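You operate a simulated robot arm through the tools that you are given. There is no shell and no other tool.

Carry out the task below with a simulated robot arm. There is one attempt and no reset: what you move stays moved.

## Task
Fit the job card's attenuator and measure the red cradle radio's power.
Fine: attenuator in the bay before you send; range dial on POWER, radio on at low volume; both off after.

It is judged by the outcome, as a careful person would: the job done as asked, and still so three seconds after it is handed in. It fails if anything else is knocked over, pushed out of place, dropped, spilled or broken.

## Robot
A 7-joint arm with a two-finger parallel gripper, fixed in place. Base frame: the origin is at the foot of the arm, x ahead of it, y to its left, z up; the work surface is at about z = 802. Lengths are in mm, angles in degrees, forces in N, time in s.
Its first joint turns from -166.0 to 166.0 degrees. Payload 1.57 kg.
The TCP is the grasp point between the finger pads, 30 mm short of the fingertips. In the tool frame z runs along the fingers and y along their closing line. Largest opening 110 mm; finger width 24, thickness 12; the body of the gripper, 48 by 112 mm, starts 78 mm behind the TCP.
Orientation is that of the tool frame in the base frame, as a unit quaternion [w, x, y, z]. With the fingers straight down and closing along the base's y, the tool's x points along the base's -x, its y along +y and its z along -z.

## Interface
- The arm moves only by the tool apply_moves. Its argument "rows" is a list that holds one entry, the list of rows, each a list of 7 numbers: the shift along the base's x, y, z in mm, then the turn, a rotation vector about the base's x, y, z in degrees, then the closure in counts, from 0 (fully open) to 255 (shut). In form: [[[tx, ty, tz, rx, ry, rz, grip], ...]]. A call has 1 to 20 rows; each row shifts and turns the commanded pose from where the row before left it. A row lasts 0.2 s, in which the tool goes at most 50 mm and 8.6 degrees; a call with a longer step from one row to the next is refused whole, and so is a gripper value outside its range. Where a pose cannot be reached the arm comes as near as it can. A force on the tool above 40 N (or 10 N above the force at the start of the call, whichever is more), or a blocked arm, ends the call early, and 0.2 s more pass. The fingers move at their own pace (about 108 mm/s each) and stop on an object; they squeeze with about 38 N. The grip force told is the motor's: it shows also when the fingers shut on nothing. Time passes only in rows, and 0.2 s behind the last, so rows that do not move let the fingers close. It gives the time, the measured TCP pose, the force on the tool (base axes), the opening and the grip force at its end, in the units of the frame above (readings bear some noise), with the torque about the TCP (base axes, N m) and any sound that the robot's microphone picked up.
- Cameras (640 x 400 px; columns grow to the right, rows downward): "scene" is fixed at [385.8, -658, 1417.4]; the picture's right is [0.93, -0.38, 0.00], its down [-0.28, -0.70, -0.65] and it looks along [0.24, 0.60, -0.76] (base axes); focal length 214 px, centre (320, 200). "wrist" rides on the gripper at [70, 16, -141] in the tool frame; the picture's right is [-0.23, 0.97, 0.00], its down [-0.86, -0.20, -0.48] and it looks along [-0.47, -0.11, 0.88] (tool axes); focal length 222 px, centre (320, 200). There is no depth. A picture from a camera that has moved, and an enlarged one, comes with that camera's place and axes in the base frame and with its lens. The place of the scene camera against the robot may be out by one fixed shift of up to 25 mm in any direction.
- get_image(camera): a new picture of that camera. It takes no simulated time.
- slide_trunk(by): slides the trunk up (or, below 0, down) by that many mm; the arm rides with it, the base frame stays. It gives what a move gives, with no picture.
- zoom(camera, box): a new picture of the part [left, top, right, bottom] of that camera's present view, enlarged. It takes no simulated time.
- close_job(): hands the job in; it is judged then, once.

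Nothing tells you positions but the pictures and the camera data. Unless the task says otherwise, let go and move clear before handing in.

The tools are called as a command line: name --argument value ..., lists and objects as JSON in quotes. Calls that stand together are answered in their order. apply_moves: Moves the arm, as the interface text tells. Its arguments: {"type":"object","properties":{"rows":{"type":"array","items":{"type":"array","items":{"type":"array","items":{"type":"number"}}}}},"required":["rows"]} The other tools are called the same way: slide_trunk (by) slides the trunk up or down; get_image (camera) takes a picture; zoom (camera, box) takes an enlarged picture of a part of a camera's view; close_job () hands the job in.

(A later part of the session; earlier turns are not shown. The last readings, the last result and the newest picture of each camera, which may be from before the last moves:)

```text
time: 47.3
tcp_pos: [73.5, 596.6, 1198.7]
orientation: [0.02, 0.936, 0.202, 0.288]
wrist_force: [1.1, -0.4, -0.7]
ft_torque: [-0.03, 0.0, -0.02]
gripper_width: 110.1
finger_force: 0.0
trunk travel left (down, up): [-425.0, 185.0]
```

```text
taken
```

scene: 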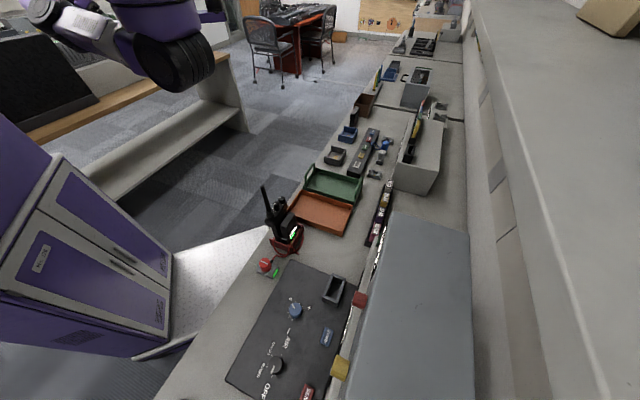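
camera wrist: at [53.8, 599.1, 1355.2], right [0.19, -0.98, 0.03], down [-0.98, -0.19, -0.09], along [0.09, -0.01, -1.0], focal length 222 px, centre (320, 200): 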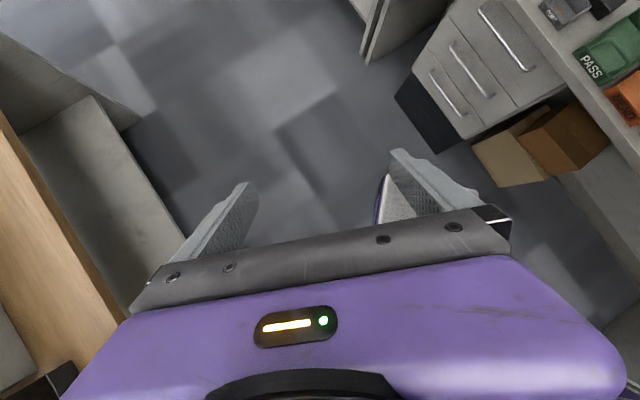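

zoom --camera "wrist" --box '[0, 0, 640, 2]'

zoom --camera "wrist" --box '[638, 0, 640, 400]'

zoom --camera "wrist" --box '[0, 0, 2, 400]'

```text
1.00 times, centred on (320, 1) of wrist (not enlarged: the box is as wide or as high as the picture)
camera zoom: at [53.8, 599.1, 1355.2], right [0.19, -0.98, 0.03], down [-0.98, -0.19, -0.09], along [0.09, -0.01, -1.0], focal length 222 px, centre (320, 399)
```

zoom: 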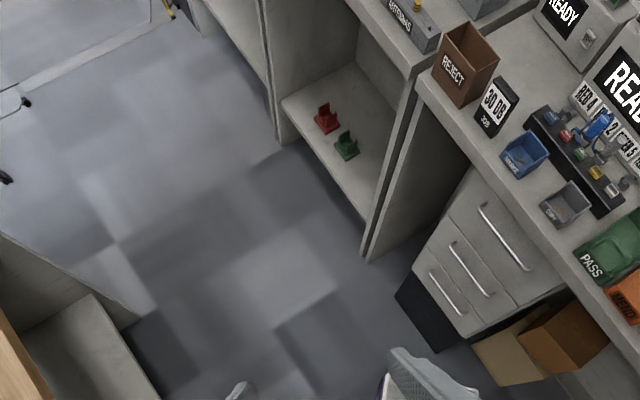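

```text
1.00 times, centred on (639, 200) of wrist (not enlarged: the box is as wide or as high as the picture)
camera zoom: at [53.8, 599.1, 1355.2], right [0.19, -0.98, 0.03], down [-0.98, -0.19, -0.09], along [0.09, -0.01, -1.0], focal length 222 px, centre (1, 200)
```

zoom: 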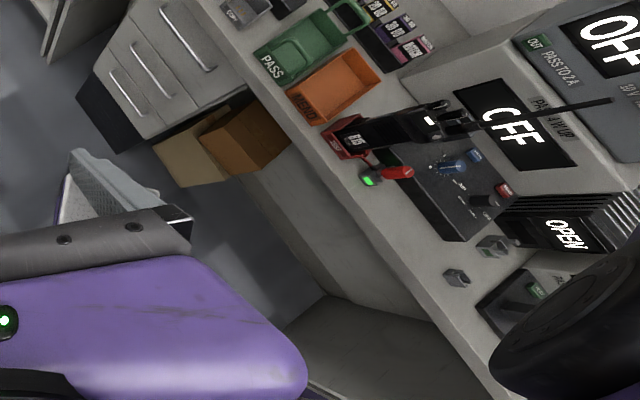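

```text
1.00 times, centred on (1, 200) of wrist (not enlarged: the box is as wide or as high as the picture)
camera zoom: at [53.8, 599.1, 1355.2], right [0.19, -0.98, 0.03], down [-0.98, -0.19, -0.09], along [0.09, -0.01, -1.0], focal length 222 px, centre (639, 200)
```

zoom: 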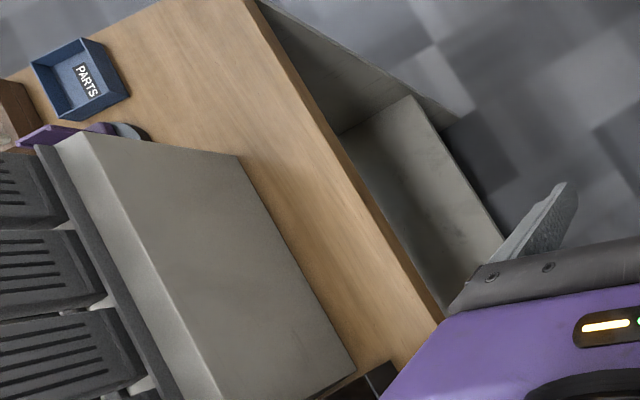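

Found it: the black upright slab next to the REJECT box has text on its robot-facing side. I'll zoom in to confirm.

zoom --camera "wrist" --box '[440, 0, 560, 2]'

zoom --camera "wrist" --box '[380, 0, 640, 2]'

zoom --camera "wrist" --box '[638, 60, 640, 260]'

zoom --camera "wrist" --box '[638, 80, 640, 200]'

```text
5.33 times, centred on (500, 1) of wrist
camera zoom: at [53.8, 599.1, 1355.2], right [0.19, -0.98, 0.03], down [-0.98, -0.19, -0.09], along [0.09, -0.01, -1.0], focal length 1185 px, centre (-640, 1261)
```

zoom: 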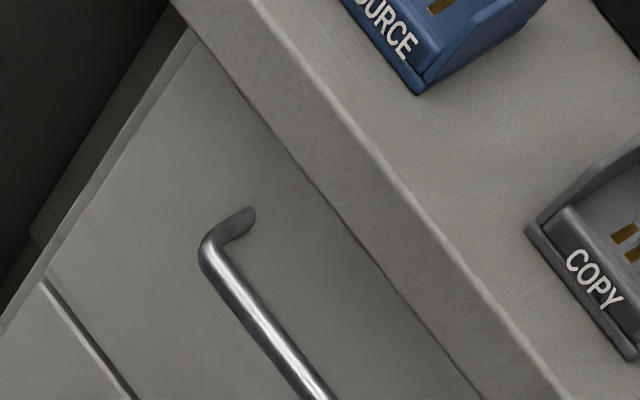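

```text
2.46 times, centred on (510, 1) of wrist
camera zoom: at [53.8, 599.1, 1355.2], right [0.19, -0.98, 0.03], down [-0.98, -0.19, -0.09], along [0.09, -0.01, -1.0], focal length 547 px, centre (-148, 690)
```

zoom: 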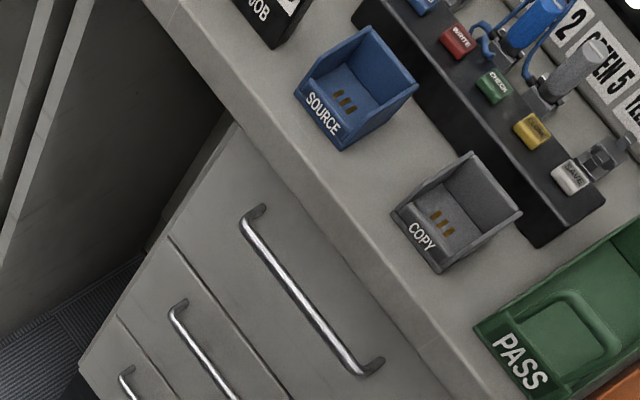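

```text
2.00 times, centred on (639, 160) of wrist
camera zoom: at [53.8, 599.1, 1355.2], right [0.19, -0.98, 0.03], down [-0.98, -0.19, -0.09], along [0.09, -0.01, -1.0], focal length 444 px, centre (-318, 280)
```

zoom: 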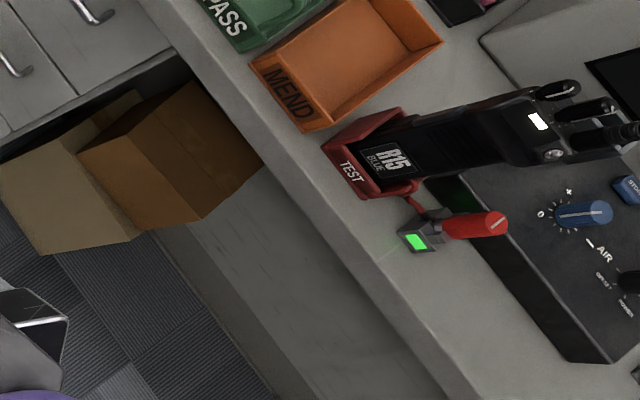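

```text
3.33 times, centred on (639, 140) of wrist
camera zoom: at [53.8, 599.1, 1355.2], right [0.19, -0.98, 0.03], down [-0.98, -0.19, -0.09], along [0.09, -0.01, -1.0], focal length 740 px, centre (-743, 400)
```

zoom: 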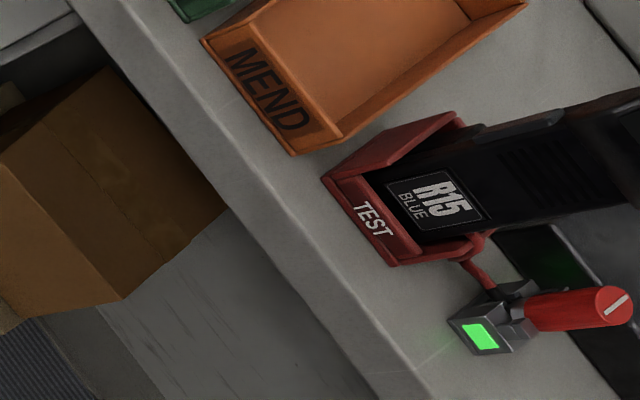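

apply_moves --rows '[[[0, 0, 0, 1.1, -8, 0, 0], [0, 0, 0, 1.1, -8, 0, 0], [0, 0, 0, 1.1, -8, 0, 0]]]'

get_image --camera "wrist"

zoom --camera "wrist" --box '[400, 0, 600, 2]'

zoom --camera "wrist" --box '[440, 0, 540, 62]'

```text
time: 48.1
tcp_pos: [75.3, 597.3, 1199.0]
orientation: [0.035, 0.855, 0.184, 0.483]
wrist_force: [0.5, -0.4, -0.7]
ft_torque: [-0.04, -0.03, 0.01]
gripper_width: 109.8
finger_force: 0.0
trunk travel left (down, up): [-425.0, 185.0]
```

```text
taken
camera wrist: at [-7.5, 590.5, 1333.6], right [0.17, -0.98, 0.05], down [-0.86, -0.17, -0.49], along [0.49, 0.04, -0.87], focal length 222 px, centre (320, 200)
```

wrist: 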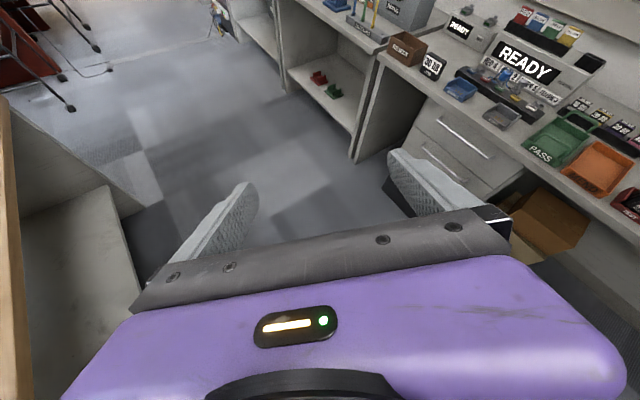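

```text
3.20 times, centred on (500, 1) of wrist
camera zoom: at [-7.5, 590.5, 1333.6], right [0.17, -0.98, 0.05], down [-0.86, -0.17, -0.49], along [0.49, 0.04, -0.87], focal length 711 px, centre (-256, 837)
```

zoom: 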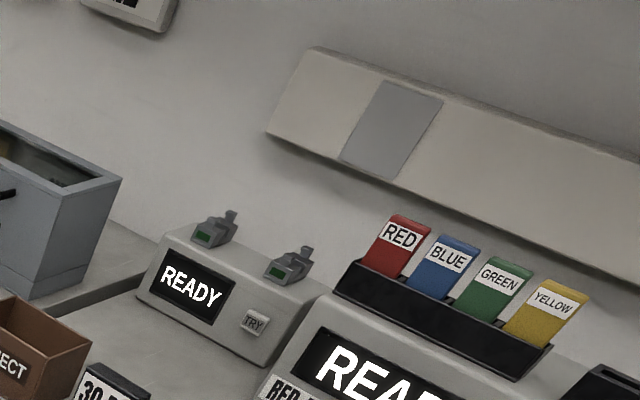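

```text
6.40 times, centred on (490, 31) of wrist
camera zoom: at [-7.5, 590.5, 1333.6], right [0.17, -0.98, 0.05], down [-0.86, -0.17, -0.49], along [0.49, 0.04, -0.87], focal length 1422 px, centre (-768, 1282)
```

zoom: 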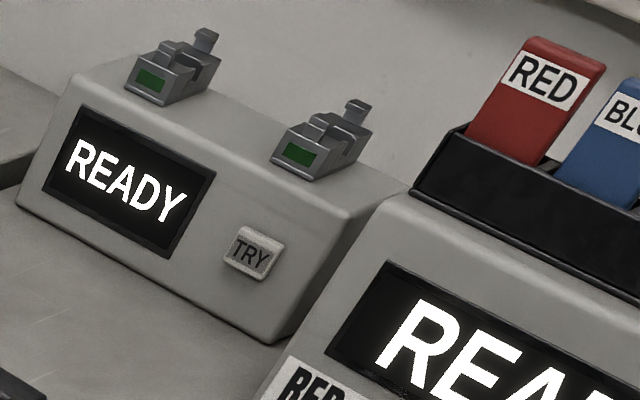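

zoom --camera "wrist" --box '[390, 35, 480, 95]'

zoom --camera "wrist" --box '[560, 90, 640, 230]'

zoom --camera "wrist" --box '[638, 40, 640, 260]'

zoom --camera "wrist" --box '[638, 120, 640, 240]'

```text
6.67 times, centred on (435, 65) of wrist
camera zoom: at [-7.5, 590.5, 1333.6], right [0.17, -0.98, 0.05], down [-0.86, -0.17, -0.49], along [0.49, 0.04, -0.87], focal length 1481 px, centre (-447, 1100)
```

zoom: 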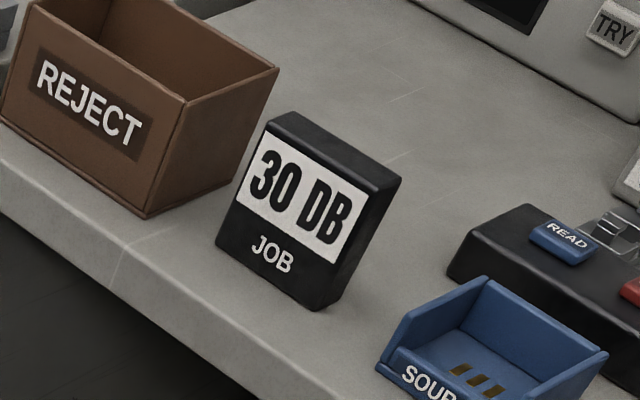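

```text
2.86 times, centred on (600, 160) of wrist
camera zoom: at [-7.5, 590.5, 1333.6], right [0.17, -0.98, 0.05], down [-0.86, -0.17, -0.49], along [0.49, 0.04, -0.87], focal length 635 px, centre (-480, 314)
```

zoom: 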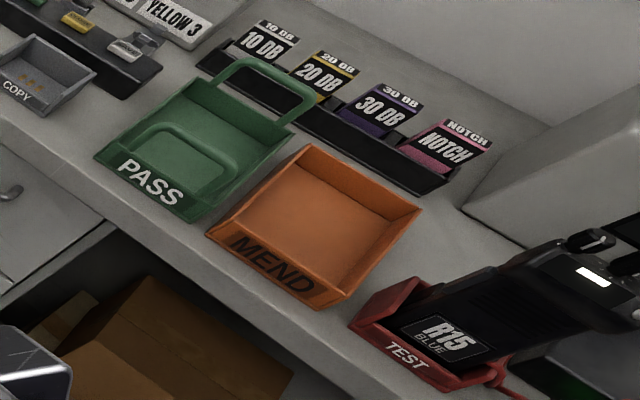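

```text
1.82 times, centred on (639, 150) of wrist
camera zoom: at [-7.5, 590.5, 1333.6], right [0.17, -0.98, 0.05], down [-0.86, -0.17, -0.49], along [0.49, 0.04, -0.87], focal length 404 px, centre (-260, 291)
```

zoom: 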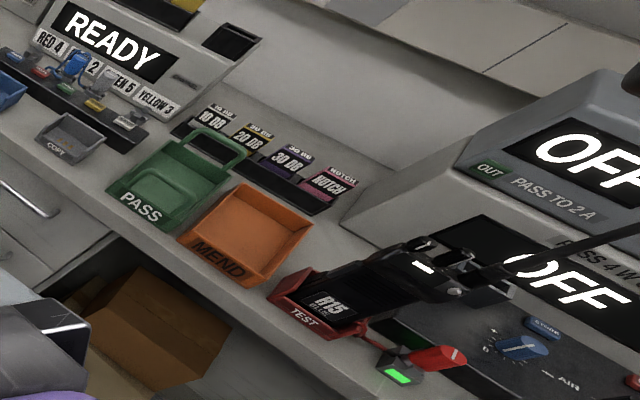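

```text
3.33 times, centred on (639, 180) of wrist
camera zoom: at [-7.5, 590.5, 1333.6], right [0.17, -0.98, 0.05], down [-0.86, -0.17, -0.49], along [0.49, 0.04, -0.87], focal length 740 px, centre (-743, 267)
```

zoom: 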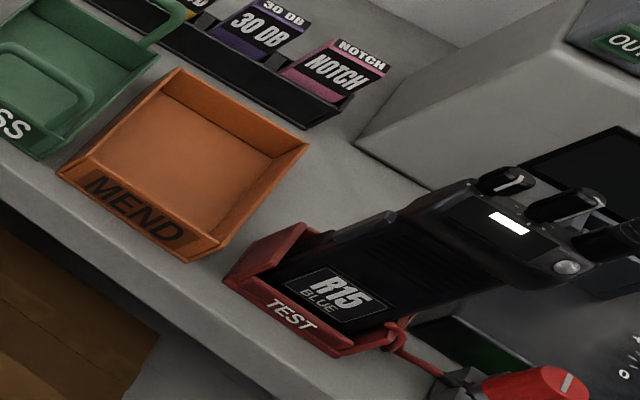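

The job card reads "JOB 30 DB", so the purple 30 DB attenuator is the one. I'll bring the arm back over the bench with the tool pointing down.

apply_moves --rows '[[[0, 0, 6, -1.15, 8.2, 0, 0], [0, 0, 6, -1.15, 8.2, 0, 0], [0, 0, 6, -1.15, 8.2, 0, 0], [0, 0, 6, -1.15, 8.2, 0, 0], [0, 0, 6, -1.15, 8.2, 0, 0], [0, 0, 6, -1.15, 8.2, 0, 0], [0, 0, 0, -1.15, 8.2, 0, 0]]]'

apply_moves --rows '[[[48.8, -8.2, 0, 0, 0, -8.4, 0], [48.0, -12.1, 0, 0, 0, -8.4, 0], [46.9, -15.9, 0, 0, 0, -8.4, 0], [45.5, -19.6, 0, 0, 0, -8.4, 0], [43.8, -23.2, 0, 0, 0, -8.4, 0], [41.8, -26.6, 0, 0, 0, -8.4, 0], [39.5, -29.9, 0, 0, 0, -8.4, 0], [37.0, -32.9, 0, 0, 0, -8.4, 0], [34.2, -35.8, 0, 0, 0, -8.4, 0], [31.2, -38.4, 0, 0, 0, -8.4, 0], [28.0, -40.8, 0, 0, 0, -8.4, 0], [24.7, -42.9, 0, 0, 0, -8.4, 0], [21.2, -44.8, 0, 0, 0, -8.4, 0], [17.5, -46.3, 0, 0, 0, -8.4, 0], [13.7, -47.6, 0, 0, 0, -8.4, 0], [9.9, -48.5, 0, 0, 0, -8.4, 0], [5.9, -49.2, 0, 0, 0, -8.4, 0], [2.0, -49.5, 0, 0, 0, -8.4, 0]]]'

get_image --camera "wrist"

get_image --camera "scene"

```text
time: 49.7
tcp_pos: [75.1, 596.2, 1234.3]
orientation: [0.0, 0.978, 0.211, -0.002]
wrist_force: [-0.4, 1.1, 0.4]
ft_torque: [-0.01, -0.04, 0.0]
gripper_width: 110.2
finger_force: 0.0
trunk travel left (down, up): [-425.0, 185.0]
```

```text
time: 53.0
tcp_pos: [558.7, 192.7, 1234.4]
orientation: [0.002, 0.716, -0.698, 0.001]
wrist_force: [-0.4, 0.3, 0.1]
ft_torque: [0.0, 0.01, 0.0]
gripper_width: 110.1
finger_force: 0.1
trunk travel left (down, up): [-425.0, 185.0]
stopped in row 16: the arm was blocked; the commanded pose is now the measured one
```

```text
taken
camera wrist: at [542.5, 123.8, 1374.9], right [-0.98, 0.2, 0.0], down [0.18, 0.86, 0.48], along [0.1, 0.47, -0.88], focal length 222 px, centre (320, 200)
```

wrist: 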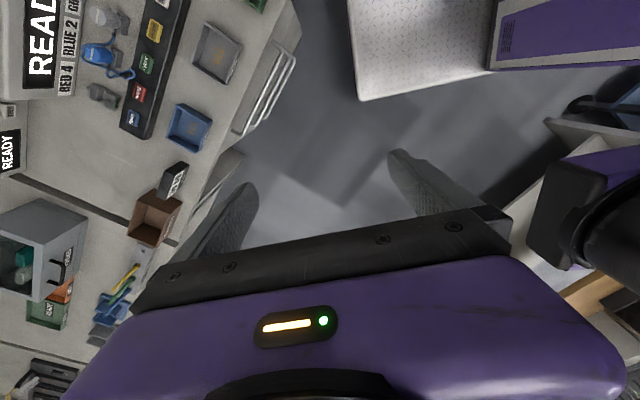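

```text
taken
```

scene: 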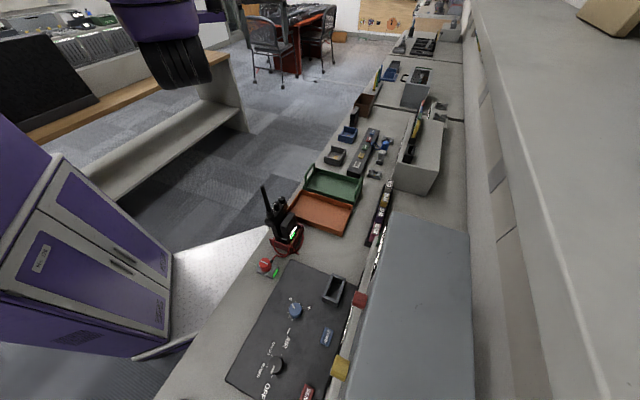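

apply_moves --rows '[[[0, 0, 0, 0, 0, 6, 0], [11.7, -41, 0, 0, 0, 4, 0], [11.7, -41, 0, 0, 0, 4, 0], [11.7, -41, 0, 0, 0, 4, 0], [11.7, -41, 0, 0, 0, 3, 0], [11.7, -41, 0, 0, 0, 3, 0], [-4, -47, 0, 0, 0, 3, 0], [-4, -47, 0, 0, 0, 2, 0], [-4, -47, 0, 0, 0, 2, 0], [-4, -47, 0, 0, 0, 2, 0], [-6.5, -39.5, 0, 0, 0, 2, 0], [-6.5, -39.5, 0, 0, 0, 0, 0], [-6.5, -39.5, 0, 0, 0, 0, 0], [-6.5, -39.5, 0, 0, 0, 0, 0], [-6.5, -39.5, 0, 0, 0, 0, 0]]]'

get_image --camera "wrist"

get_image --camera "scene"

```text
time: 53.8
tcp_pos: [558.2, 161.4, 1231.1]
orientation: [0.013, 0.855, -0.518, 0.01]
wrist_force: [0.1, -0.6, 0.1]
ft_torque: [0.02, 0.02, 0.0]
gripper_width: 109.8
finger_force: 0.2
trunk travel left (down, up): [-425.0, 185.0]
stopped in row 4: the arm was blocked; the commanded pose is now the measured one
```

```text
taken
camera wrist: at [575.0, 97.0, 1374.3], right [-0.97, -0.25, 0.01], down [-0.22, 0.87, 0.45], along [-0.12, 0.43, -0.89], focal length 222 px, centre (320, 200)
```

wrist: 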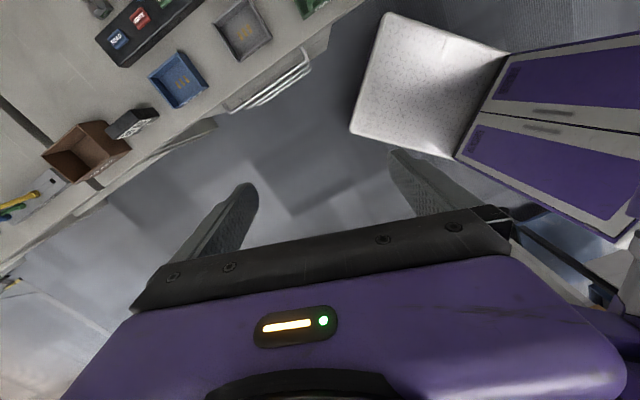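

```text
taken
```

scene: 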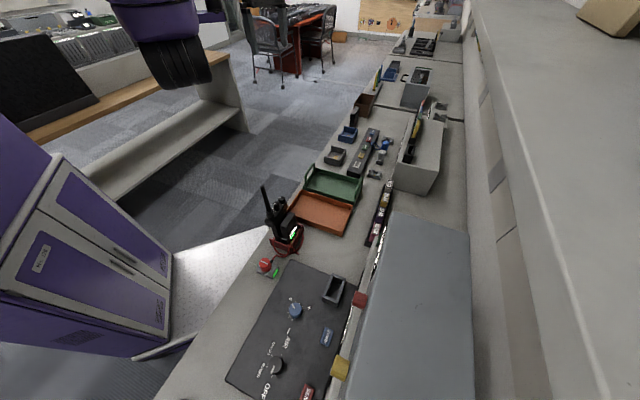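

apply_moves --rows '[[[0, 0, 0, 0, 0, 8, 0], [0, 0, 0, 0, 0, 8, 0], [0, 0, 0, 0, 0, 8, 0], [0, 0, 0, 0, 0, 8, 0], [0, 0, 0, 0, 0, 8, 0]]]'

zoom --camera "scene" --box '[0, 0, 2, 400]'

zoom --camera "scene" --box '[0, 0, 640, 2]'

```text
time: 55.0
tcp_pos: [558.8, 161.4, 1229.3]
orientation: [0.011, 0.982, -0.19, 0.012]
wrist_force: [-0.2, -0.5, 0.3]
ft_torque: [0.01, 0.01, -0.01]
gripper_width: 110.1
finger_force: 0.1
trunk travel left (down, up): [-425.0, 185.0]
```

```text
1.00 times, centred on (1, 200) of scene (not enlarged: the box is as wide or as high as the picture)
camera zoom: at [385.8, -658.0, 1417.4], right [0.93, -0.38, 0.0], down [-0.28, -0.7, -0.65], along [0.24, 0.6, -0.76], focal length 214 px, centre (639, 200)
```

zoom: 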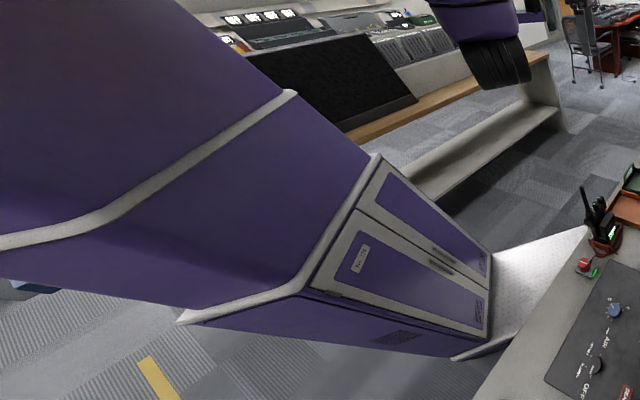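

```text
1.00 times, centred on (320, 1) of scene (not enlarged: the box is as wide or as high as the picture)
camera zoom: at [385.8, -658.0, 1417.4], right [0.93, -0.38, 0.0], down [-0.28, -0.7, -0.65], along [0.24, 0.6, -0.76], focal length 214 px, centre (320, 399)
```

zoom: 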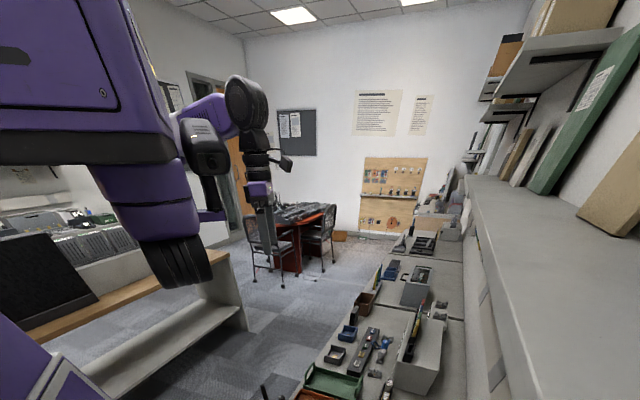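

zoom --camera "scene" --box '[100, 0, 400, 2]'

zoom --camera "scene" --box '[40, 0, 340, 120]'

get_image --camera "wrist"

zoom --camera "wrist" --box '[638, 0, 640, 400]'

```text
2.13 times, centred on (250, 1) of scene
camera zoom: at [385.8, -658.0, 1417.4], right [0.93, -0.38, 0.0], down [-0.28, -0.7, -0.65], along [0.24, 0.6, -0.76], focal length 458 px, centre (469, 624)
```

zoom: 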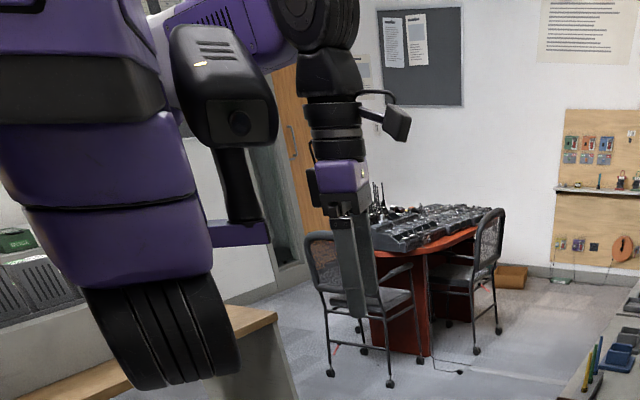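

```text
2.13 times, centred on (190, 60) of scene
camera zoom: at [385.8, -658.0, 1417.4], right [0.93, -0.38, 0.0], down [-0.28, -0.7, -0.65], along [0.24, 0.6, -0.76], focal length 458 px, centre (597, 499)
```

zoom: 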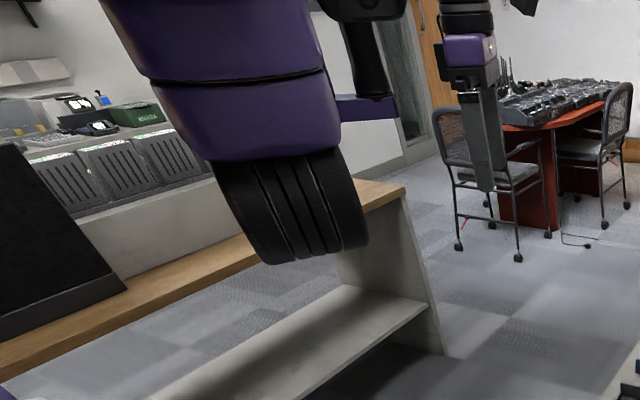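

```text
taken
camera wrist: at [614.4, 125.2, 1374.1], right [-0.57, -0.82, 0.01], down [-0.73, 0.52, 0.45], along [-0.38, 0.25, -0.89], focal length 222 px, centre (320, 200)
```

wrist: 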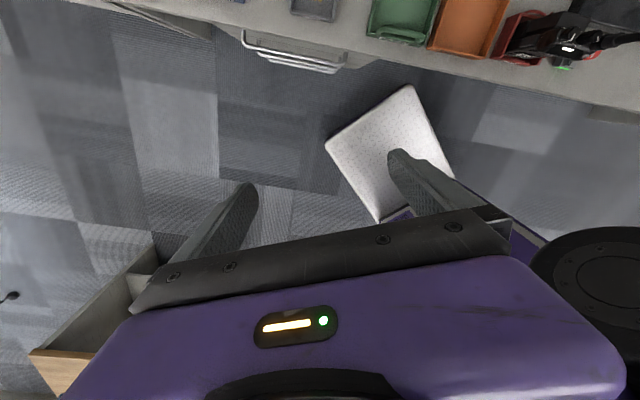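

```text
1.00 times, centred on (639, 200) of wrist (not enlarged: the box is as wide or as high as the picture)
camera zoom: at [614.4, 125.2, 1374.1], right [-0.57, -0.82, 0.01], down [-0.73, 0.52, 0.45], along [-0.38, 0.25, -0.89], focal length 222 px, centre (1, 200)
```

zoom: 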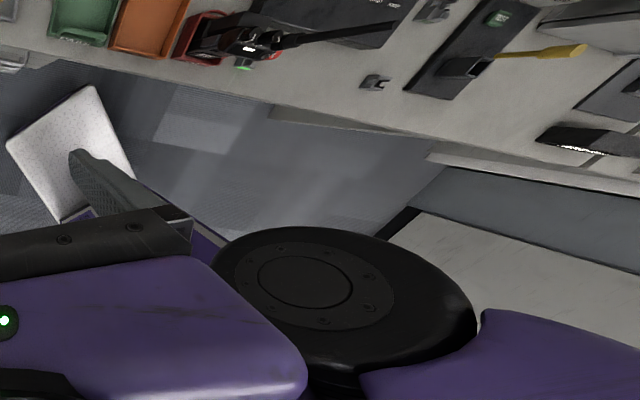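

The upper arm seems to be catching on the robot's own head at this fold. I'll stretch the arm further out before swinging back.

apply_moves --rows '[[[-10, 20, 0, 0, 0, 0, 0], [30, 20, -5, 0, 0, 0, 0], [40, 10, -5, 0, 0, 0, 0], [40, 10, -5, 0, 0, 0, 0], [40, 10, -5, 0, 0, 0, 0], [40, 10, -5, 0, 0, 0, 0], [40, 0, -5, 0, 0, 0, 0], [40, 0, -5, 0, 0, 0, 0]]]'

zoom --camera "scene" --box '[0, 0, 640, 2]'

get_image --camera "scene"

```text
time: 56.2
tcp_pos: [635.8, 293.1, 1217.4]
orientation: [0.001, 0.994, -0.104, 0.015]
wrist_force: [-0.2, -0.3, 0.4]
ft_torque: [-0.01, 0.01, 0.04]
gripper_width: 110.0
finger_force: 0.0
trunk travel left (down, up): [-425.0, 185.0]
stopped in row 5: the arm was blocked; the commanded pose is now the measured one
```

```text
1.00 times, centred on (320, 1) of scene (not enlarged: the box is as wide or as high as the picture)
camera zoom: at [385.8, -658.0, 1417.4], right [0.93, -0.38, 0.0], down [-0.28, -0.7, -0.65], along [0.24, 0.6, -0.76], focal length 214 px, centre (320, 399)
```

zoom: 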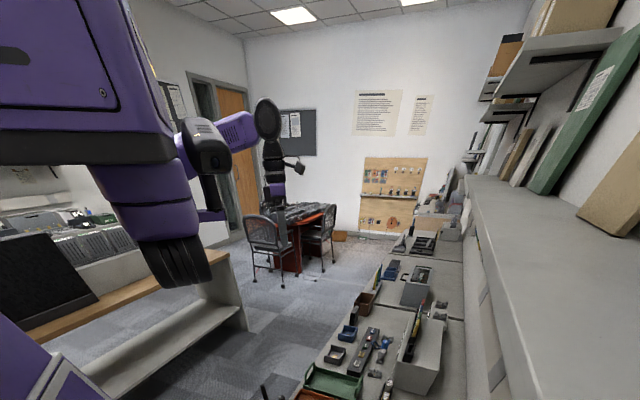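

```text
taken
```

scene: 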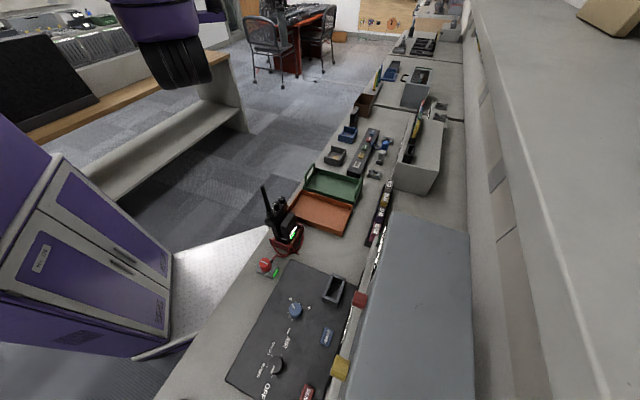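

apply_moves --rows '[[[-20, 20, -30, 0, 0, 0, 0], [-20, 20, -45, 0, 0, 0, 0], [-10, 10, -45, 0, 0, 0, 0], [0, 0, -45, 0, 0, 0, 0], [0, 0, -45, 0, 0, 0, 0], [0, 0, -20, 0, 0, 0, 0]]]'

zoom --camera "scene" --box '[0, 0, 640, 2]'

get_image --camera "wrist"

```text
refused: row 2 steps farther than a row can; nothing moved
```

```text
1.00 times, centred on (320, 1) of scene (not enlarged: the box is as wide or as high as the picture)
camera zoom: at [385.8, -658.0, 1417.4], right [0.93, -0.38, 0.0], down [-0.28, -0.7, -0.65], along [0.24, 0.6, -0.76], focal length 214 px, centre (320, 399)
```

zoom: 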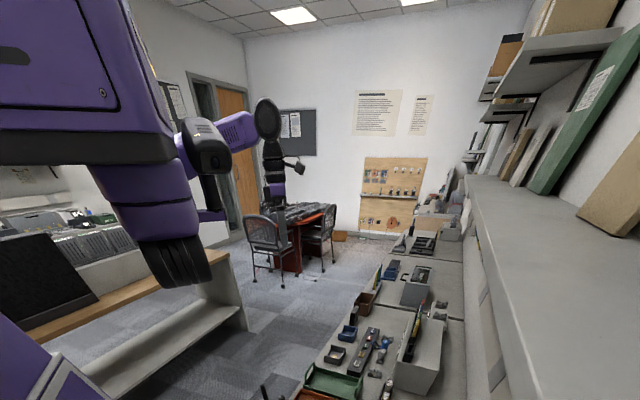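

```text
taken
camera wrist: at [696.3, 264.4, 1360.6], right [-0.42, -0.91, -0.01], down [-0.81, 0.37, 0.45], along [-0.41, 0.2, -0.89], focal length 222 px, centre (320, 200)
```

wrist: 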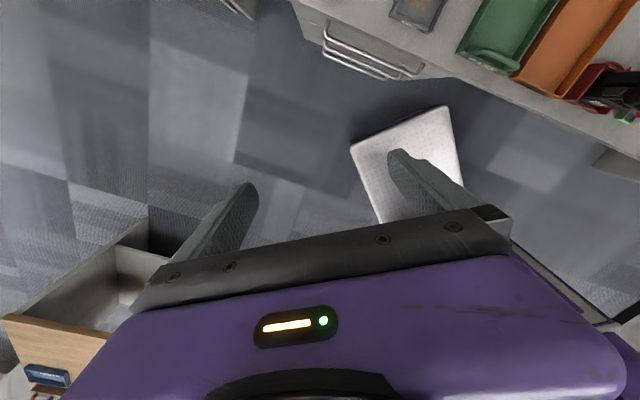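

apply_moves --rows '[[[-20, 20, -30, 0, 0, 0, 0], [-15, 15, -44, 0, 0, 0, 0], [-10, 10, -45, 0, 0, 0, 0], [0, 0, -45, 0, 0, 0, 0], [0, 0, -45, 0, 0, 0, 0], [0, 0, -20, 0, 0, 0, 0]]]'

zoom --camera "scene" --box '[0, 0, 640, 2]'

get_image --camera "scene"

```text
time: 57.6
tcp_pos: [592.2, 338.7, 989.9]
orientation: [-0.001, 0.994, -0.105, 0.015]
wrist_force: [0.3, 0.0, 0.0]
ft_torque: [0.0, -0.03, -0.04]
gripper_width: 110.0
finger_force: 0.0
trunk travel left (down, up): [-425.0, 185.0]
```

```text
1.00 times, centred on (320, 1) of scene (not enlarged: the box is as wide or as high as the picture)
camera zoom: at [385.8, -658.0, 1417.4], right [0.93, -0.38, 0.0], down [-0.28, -0.7, -0.65], along [0.24, 0.6, -0.76], focal length 214 px, centre (320, 399)
```

zoom: 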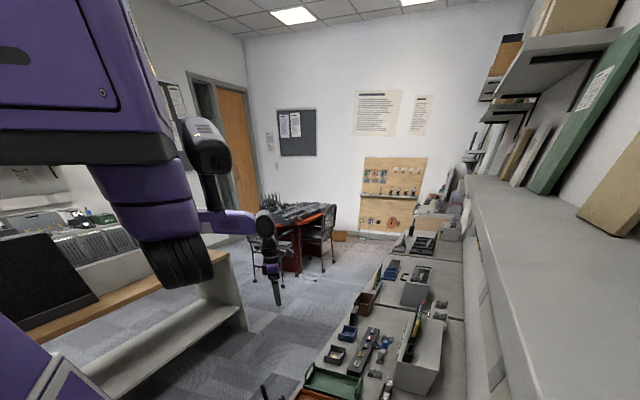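

```text
taken
```

scene: 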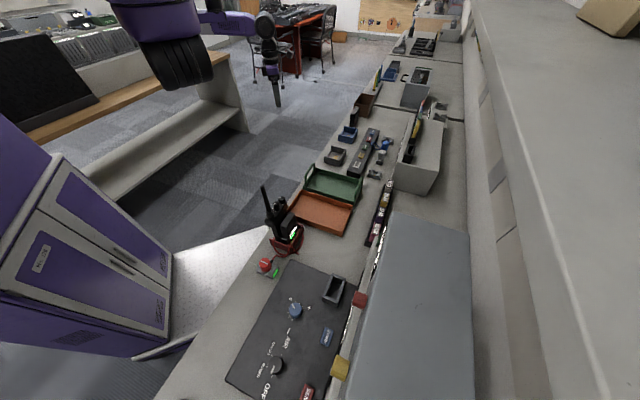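

apply_moves --rows '[[[10, -40, -20, 0, 0, 0, 0], [12, -40, -20, 0, 0, 0, 0], [10, -42, -20, 0, 0, 0, 0], [8, -45, 0, 0, 0, 0, 0], [5, -45, 0, 0, 0, 0, 0]]]'

zoom --camera "scene" --box '[0, 0, 640, 2]'

```text
time: 58.8
tcp_pos: [601.8, 195.1, 927.4]
orientation: [0.001, 1.0, -0.002, 0.014]
wrist_force: [-0.2, -0.2, 0.1]
ft_torque: [-0.03, 0.0, 0.0]
gripper_width: 109.9
finger_force: 0.1
trunk travel left (down, up): [-425.0, 185.0]
stopped in row 5: the arm was blocked; the commanded pose is now the measured one
```

```text
1.00 times, centred on (320, 1) of scene (not enlarged: the box is as wide or as high as the picture)
camera zoom: at [385.8, -658.0, 1417.4], right [0.93, -0.38, 0.0], down [-0.28, -0.7, -0.65], along [0.24, 0.6, -0.76], focal length 214 px, centre (320, 399)
```

zoom: 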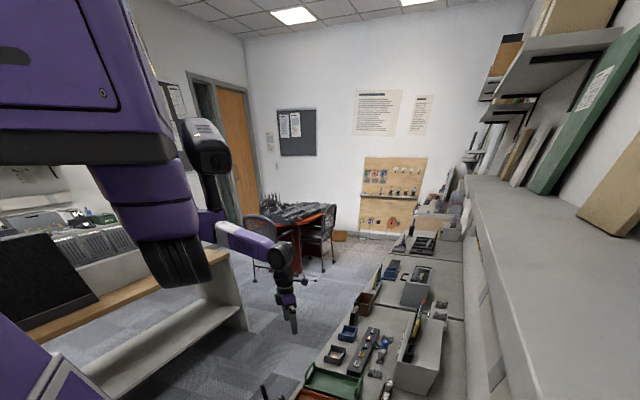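

zoom --camera "scene" --box '[100, 0, 360, 2]'

zoom --camera "scene" --box '[120, 0, 360, 140]'

zoom --camera "wrist" --box '[638, 0, 640, 400]'

get_image --camera "wrist"

```text
2.46 times, centred on (230, 1) of scene
camera zoom: at [385.8, -658.0, 1417.4], right [0.93, -0.38, 0.0], down [-0.28, -0.7, -0.65], along [0.24, 0.6, -0.76], focal length 528 px, centre (542, 690)
```

zoom: 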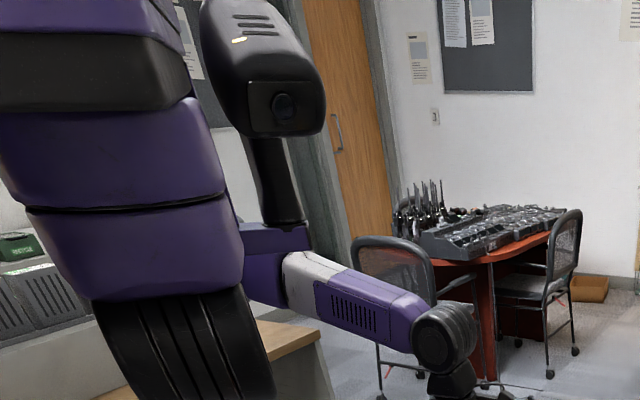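

```text
2.67 times, centred on (240, 70) of scene
camera zoom: at [385.8, -658.0, 1417.4], right [0.93, -0.38, 0.0], down [-0.28, -0.7, -0.65], along [0.24, 0.6, -0.76], focal length 572 px, centre (533, 547)
```

zoom: 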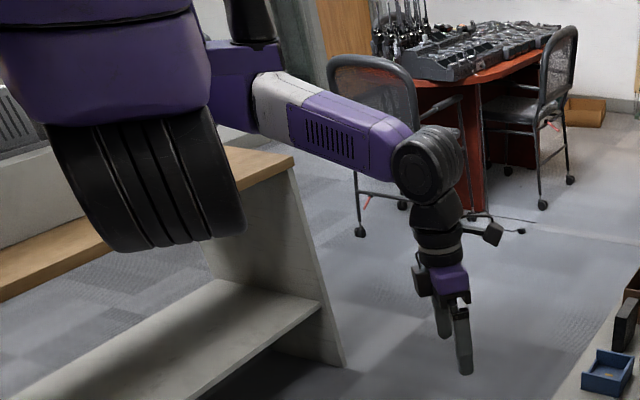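

```text
1.00 times, centred on (639, 200) of wrist (not enlarged: the box is as wide or as high as the picture)
camera zoom: at [667.1, 179.9, 1070.3], right [-0.23, -0.97, 0.0], down [-0.87, 0.21, 0.45], along [-0.44, 0.11, -0.89], focal length 222 px, centre (1, 200)
```

zoom: 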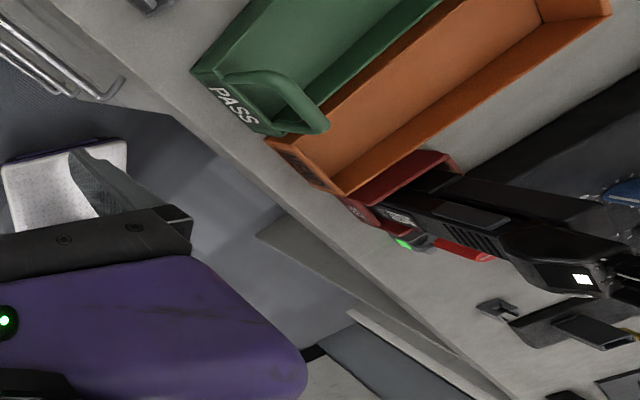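

```text
taken
camera wrist: at [667.1, 179.9, 1070.3], right [-0.23, -0.97, 0.0], down [-0.87, 0.21, 0.45], along [-0.44, 0.11, -0.89], focal length 222 px, centre (320, 200)
```

wrist: 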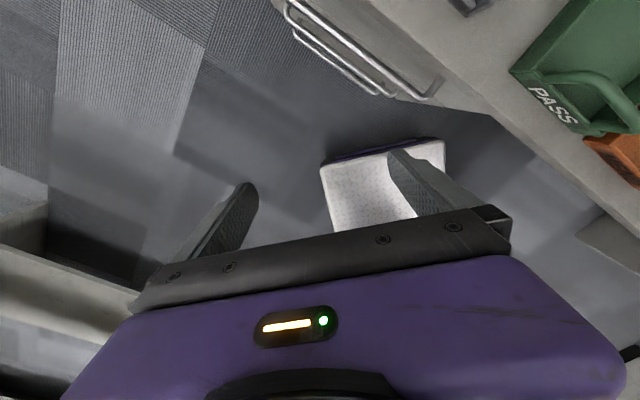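

The arm's upper link is folded the wrong way round. I'll retrace the path I came by: back to the far side, restore the tilt, then swing back the same way.

apply_moves --rows '[[[-2.5, 36, 18, 0, 0, 1.28, 0], [-2.5, 36, 18, 0, 0, 1.28, 0], [-2.5, 36, 18, 0, 0, 1.28, 0], [-2.5, 36, 18, 0, 0, 1.28, 0], [-22.4, 18.2, 30, 0, 0, 1.28, 0], [-22.4, 18.2, 30, 0, 0, 1.28, 0], [-22.4, 18.2, 30, 0, 0, 1.28, 0], [-22.4, 18.2, 30, 0, 0, 1.28, 0], [-22.4, 18.2, 30, 0, 0, 1.28, 0], [-37.5, 25, 20, 0, 0, 1.28, 0], [-37.5, 25, 20, 0, 0, 1.28, 0], [-37.5, 25, 20, 0, 0, 1.28, 0], [-37.5, 25, 20, 0, 0, 1.28, 0], [-43.3, 20, 1, 0, 0, 1.28, 0], [-43.3, 20, 1, 0, 0, 1.28, 0], [-43.3, 20, 1, 0, 0, 1.28, 0], [-41.7, 2, 0, 0, 0, 1.28, 0], [-41.7, 2, 0, 0, 0, 1.28, 0], [-41.7, 2, 0, 0, 0, 1.28, 0]]]'

zoom --camera "scene" --box '[0, 0, 640, 2]'

zoom --camera "scene" --box '[60, 0, 320, 2]'

```text
time: 63.0
tcp_pos: [92.1, 598.8, 1202.6]
orientation: [0.019, 0.98, 0.196, 0.03]
wrist_force: [-0.2, 0.0, -0.4]
ft_torque: [0.0, 0.0, -0.01]
gripper_width: 109.8
finger_force: 0.0
trunk travel left (down, up): [-425.0, 185.0]
stopped in row 19: the arm was blocked; the commanded pose is now the measured one
```

```text
1.00 times, centred on (320, 1) of scene (not enlarged: the box is as wide or as high as the picture)
camera zoom: at [385.8, -658.0, 1417.4], right [0.93, -0.38, 0.0], down [-0.28, -0.7, -0.65], along [0.24, 0.6, -0.76], focal length 214 px, centre (320, 399)
```

zoom: 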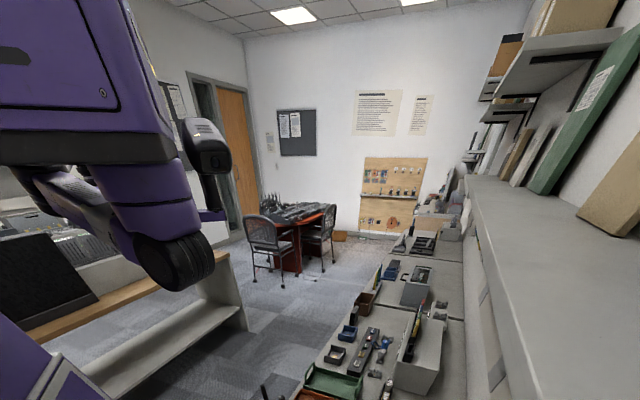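

```text
2.46 times, centred on (190, 1) of scene
camera zoom: at [385.8, -658.0, 1417.4], right [0.93, -0.38, 0.0], down [-0.28, -0.7, -0.65], along [0.24, 0.6, -0.76], focal length 528 px, centre (640, 690)
```

zoom: 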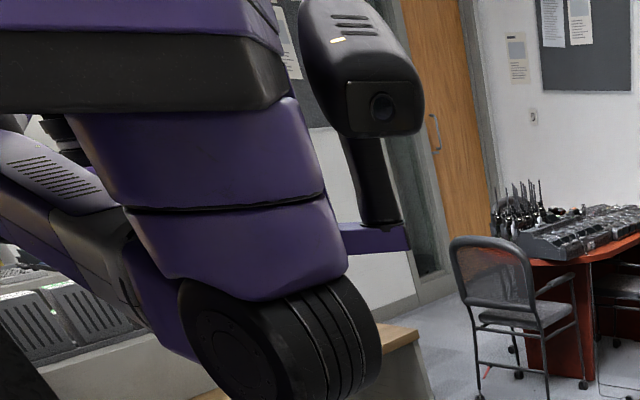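

apply_moves --rows '[[[-6, -1, 0, 1.15, -8.2, 0, 0], [-6, -1, 0, 1.15, -8.2, 0, 0], [-6, 0, 0, 1.15, -8.2, 0, 0], [0, 0, 0, 1.15, -8.2, 0, 0]]]'

zoom --camera "scene" --box '[60, 0, 320, 2]'

get_image --camera "scene"

```text
time: 64.0
tcp_pos: [73.9, 599.0, 1203.5]
orientation: [0.034, 0.932, 0.181, 0.313]
wrist_force: [0.0, -0.3, 0.5]
ft_torque: [-0.02, -0.01, -0.01]
gripper_width: 109.8
finger_force: 0.0
trunk travel left (down, up): [-425.0, 185.0]
```

```text
2.46 times, centred on (190, 1) of scene
camera zoom: at [385.8, -658.0, 1417.4], right [0.93, -0.38, 0.0], down [-0.28, -0.7, -0.65], along [0.24, 0.6, -0.76], focal length 528 px, centre (640, 690)
```

zoom: 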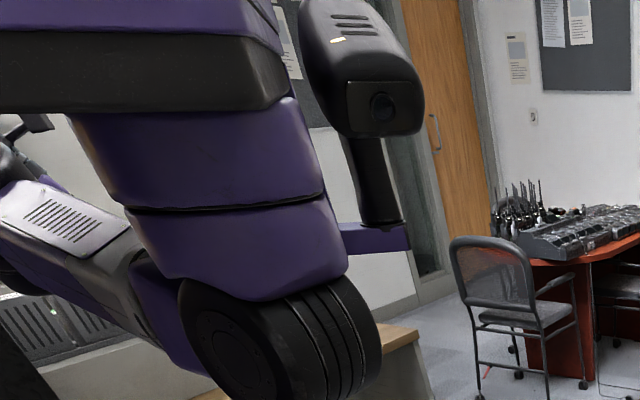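

```text
taken
```

scene: 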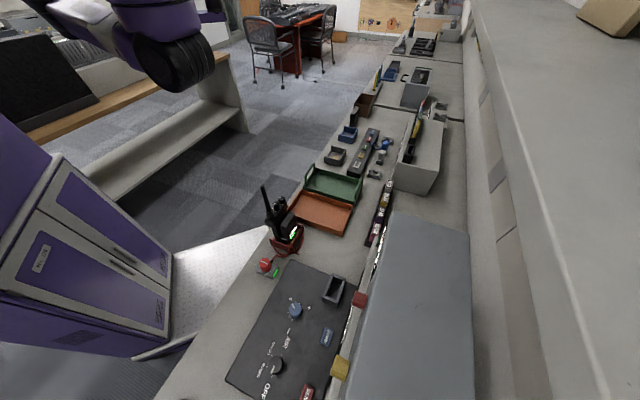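

apply_moves --rows '[[[48.8, -8.2, 0, 0, 0, -4.6, 0], [48.0, -12.1, 0, 0, 0, -4.6, 0], [46.9, -15.9, 0, 0, 0, -4.6, 0], [45.5, -19.6, 0, 0, 0, -4.6, 0], [43.8, -23.2, 0, 0, 0, -4.6, 0], [41.8, -26.6, 0, 0, 0, -4.6, 0], [39.5, -29.9, 0, 0, 0, -4.6, 0], [37.0, -32.9, 0, 0, 0, -4.6, 0], [34.2, -35.8, 0, 0, 0, -4.6, 0], [31.2, -38.4, 0, 0, 0, -4.6, 0]]]'

zoom --camera "scene" --box '[60, 0, 320, 2]'

zoom --camera "scene" --box '[0, 0, 640, 2]'

```text
time: 66.2
tcp_pos: [490.4, 356.2, 1203.5]
orientation: [0.153, 0.929, -0.198, 0.273]
wrist_force: [-0.2, 0.7, -0.4]
ft_torque: [0.05, -0.04, 0.02]
gripper_width: 109.9
finger_force: 0.0
trunk travel left (down, up): [-425.0, 185.0]
```

```text
2.46 times, centred on (190, 1) of scene
camera zoom: at [385.8, -658.0, 1417.4], right [0.93, -0.38, 0.0], down [-0.28, -0.7, -0.65], along [0.24, 0.6, -0.76], focal length 528 px, centre (640, 690)
```

zoom: 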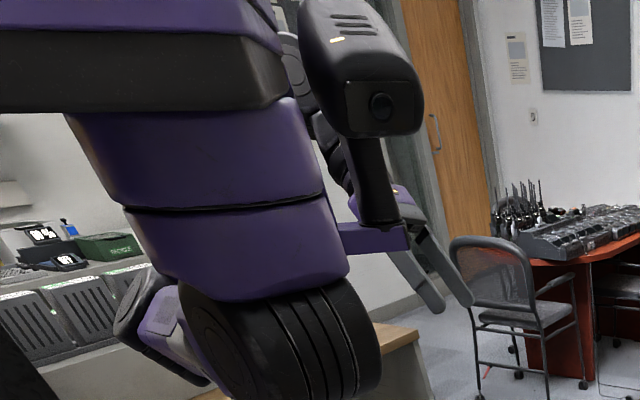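

```text
1.00 times, centred on (320, 1) of scene (not enlarged: the box is as wide or as high as the picture)
camera zoom: at [385.8, -658.0, 1417.4], right [0.93, -0.38, 0.0], down [-0.28, -0.7, -0.65], along [0.24, 0.6, -0.76], focal length 214 px, centre (320, 399)
```

zoom: 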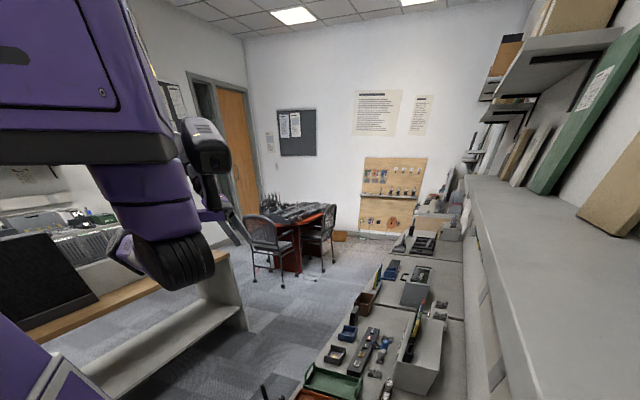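

apply_moves --rows '[[[28.0, -40.8, 0, 0, 0, -4.6, 0], [24.7, -42.9, 0, 0, 0, -4.6, 0], [21.2, -44.8, 0, 0, 0, -4.6, 0], [17.5, -46.3, 0, 0, 0, -4.6, 0]]]'

zoom --camera "scene" --box '[60, 0, 320, 2]'

```text
time: 67.2
tcp_pos: [580.4, 180.1, 1201.3]
orientation: [0.195, 0.885, -0.344, 0.246]
wrist_force: [0.2, 0.3, 0.5]
ft_torque: [-0.01, -0.06, 0.05]
gripper_width: 109.8
finger_force: 0.0
trunk travel left (down, up): [-425.0, 185.0]
```

```text
2.46 times, centred on (190, 1) of scene
camera zoom: at [385.8, -658.0, 1417.4], right [0.93, -0.38, 0.0], down [-0.28, -0.7, -0.65], along [0.24, 0.6, -0.76], focal length 528 px, centre (640, 690)
```

zoom: 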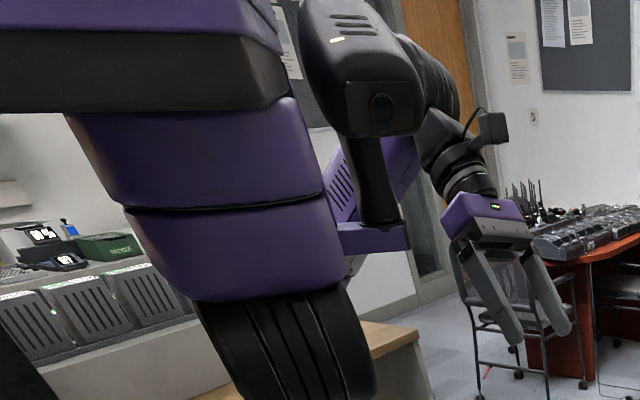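

apply_moves --rows '[[[13.7, -47.6, 0, 0, 0, -4.6, 0], [9.9, -48.5, 0, 0, 0, -4.6, 0]]]'

zoom --camera "scene" --box '[60, 0, 320, 2]'

```text
time: 67.8
tcp_pos: [603.2, 83.7, 1201.8]
orientation: [0.215, 0.854, -0.414, 0.23]
wrist_force: [1.0, -0.7, -0.1]
ft_torque: [-0.02, -0.01, 0.0]
gripper_width: 110.3
finger_force: 0.1
trunk travel left (down, up): [-425.0, 185.0]
```

```text
2.46 times, centred on (190, 1) of scene
camera zoom: at [385.8, -658.0, 1417.4], right [0.93, -0.38, 0.0], down [-0.28, -0.7, -0.65], along [0.24, 0.6, -0.76], focal length 528 px, centre (640, 690)
```

zoom: 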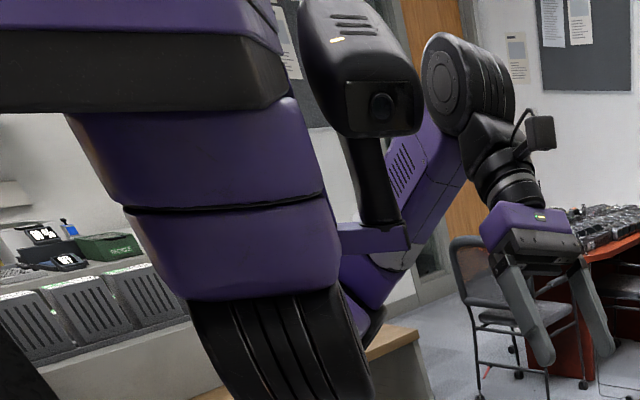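

apply_moves --rows '[[[5.9, -49.2, 0, 0, 0, -4.6, 0], [2.0, -49.5, 0, 0, 0, -4.6, 0]]]'

zoom --camera "scene" --box '[60, 0, 320, 2]'

```text
time: 68.4
tcp_pos: [613.4, -13.8, 1202.9]
orientation: [0.232, 0.819, -0.48, 0.212]
wrist_force: [-1.0, 0.7, -0.1]
ft_torque: [0.0, 0.0, -0.01]
gripper_width: 110.0
finger_force: 0.1
trunk travel left (down, up): [-425.0, 185.0]
```

```text
2.46 times, centred on (190, 1) of scene
camera zoom: at [385.8, -658.0, 1417.4], right [0.93, -0.38, 0.0], down [-0.28, -0.7, -0.65], along [0.24, 0.6, -0.76], focal length 528 px, centre (640, 690)
```

zoom: 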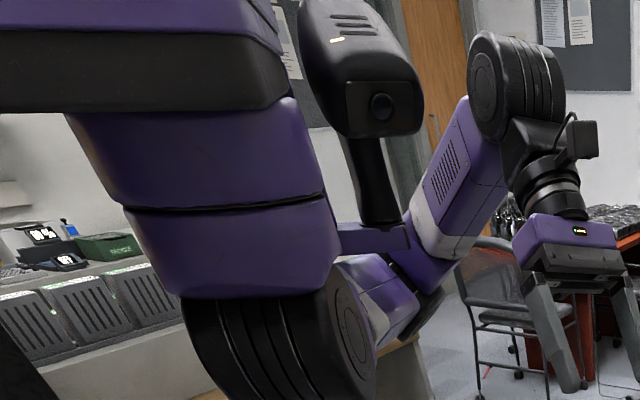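

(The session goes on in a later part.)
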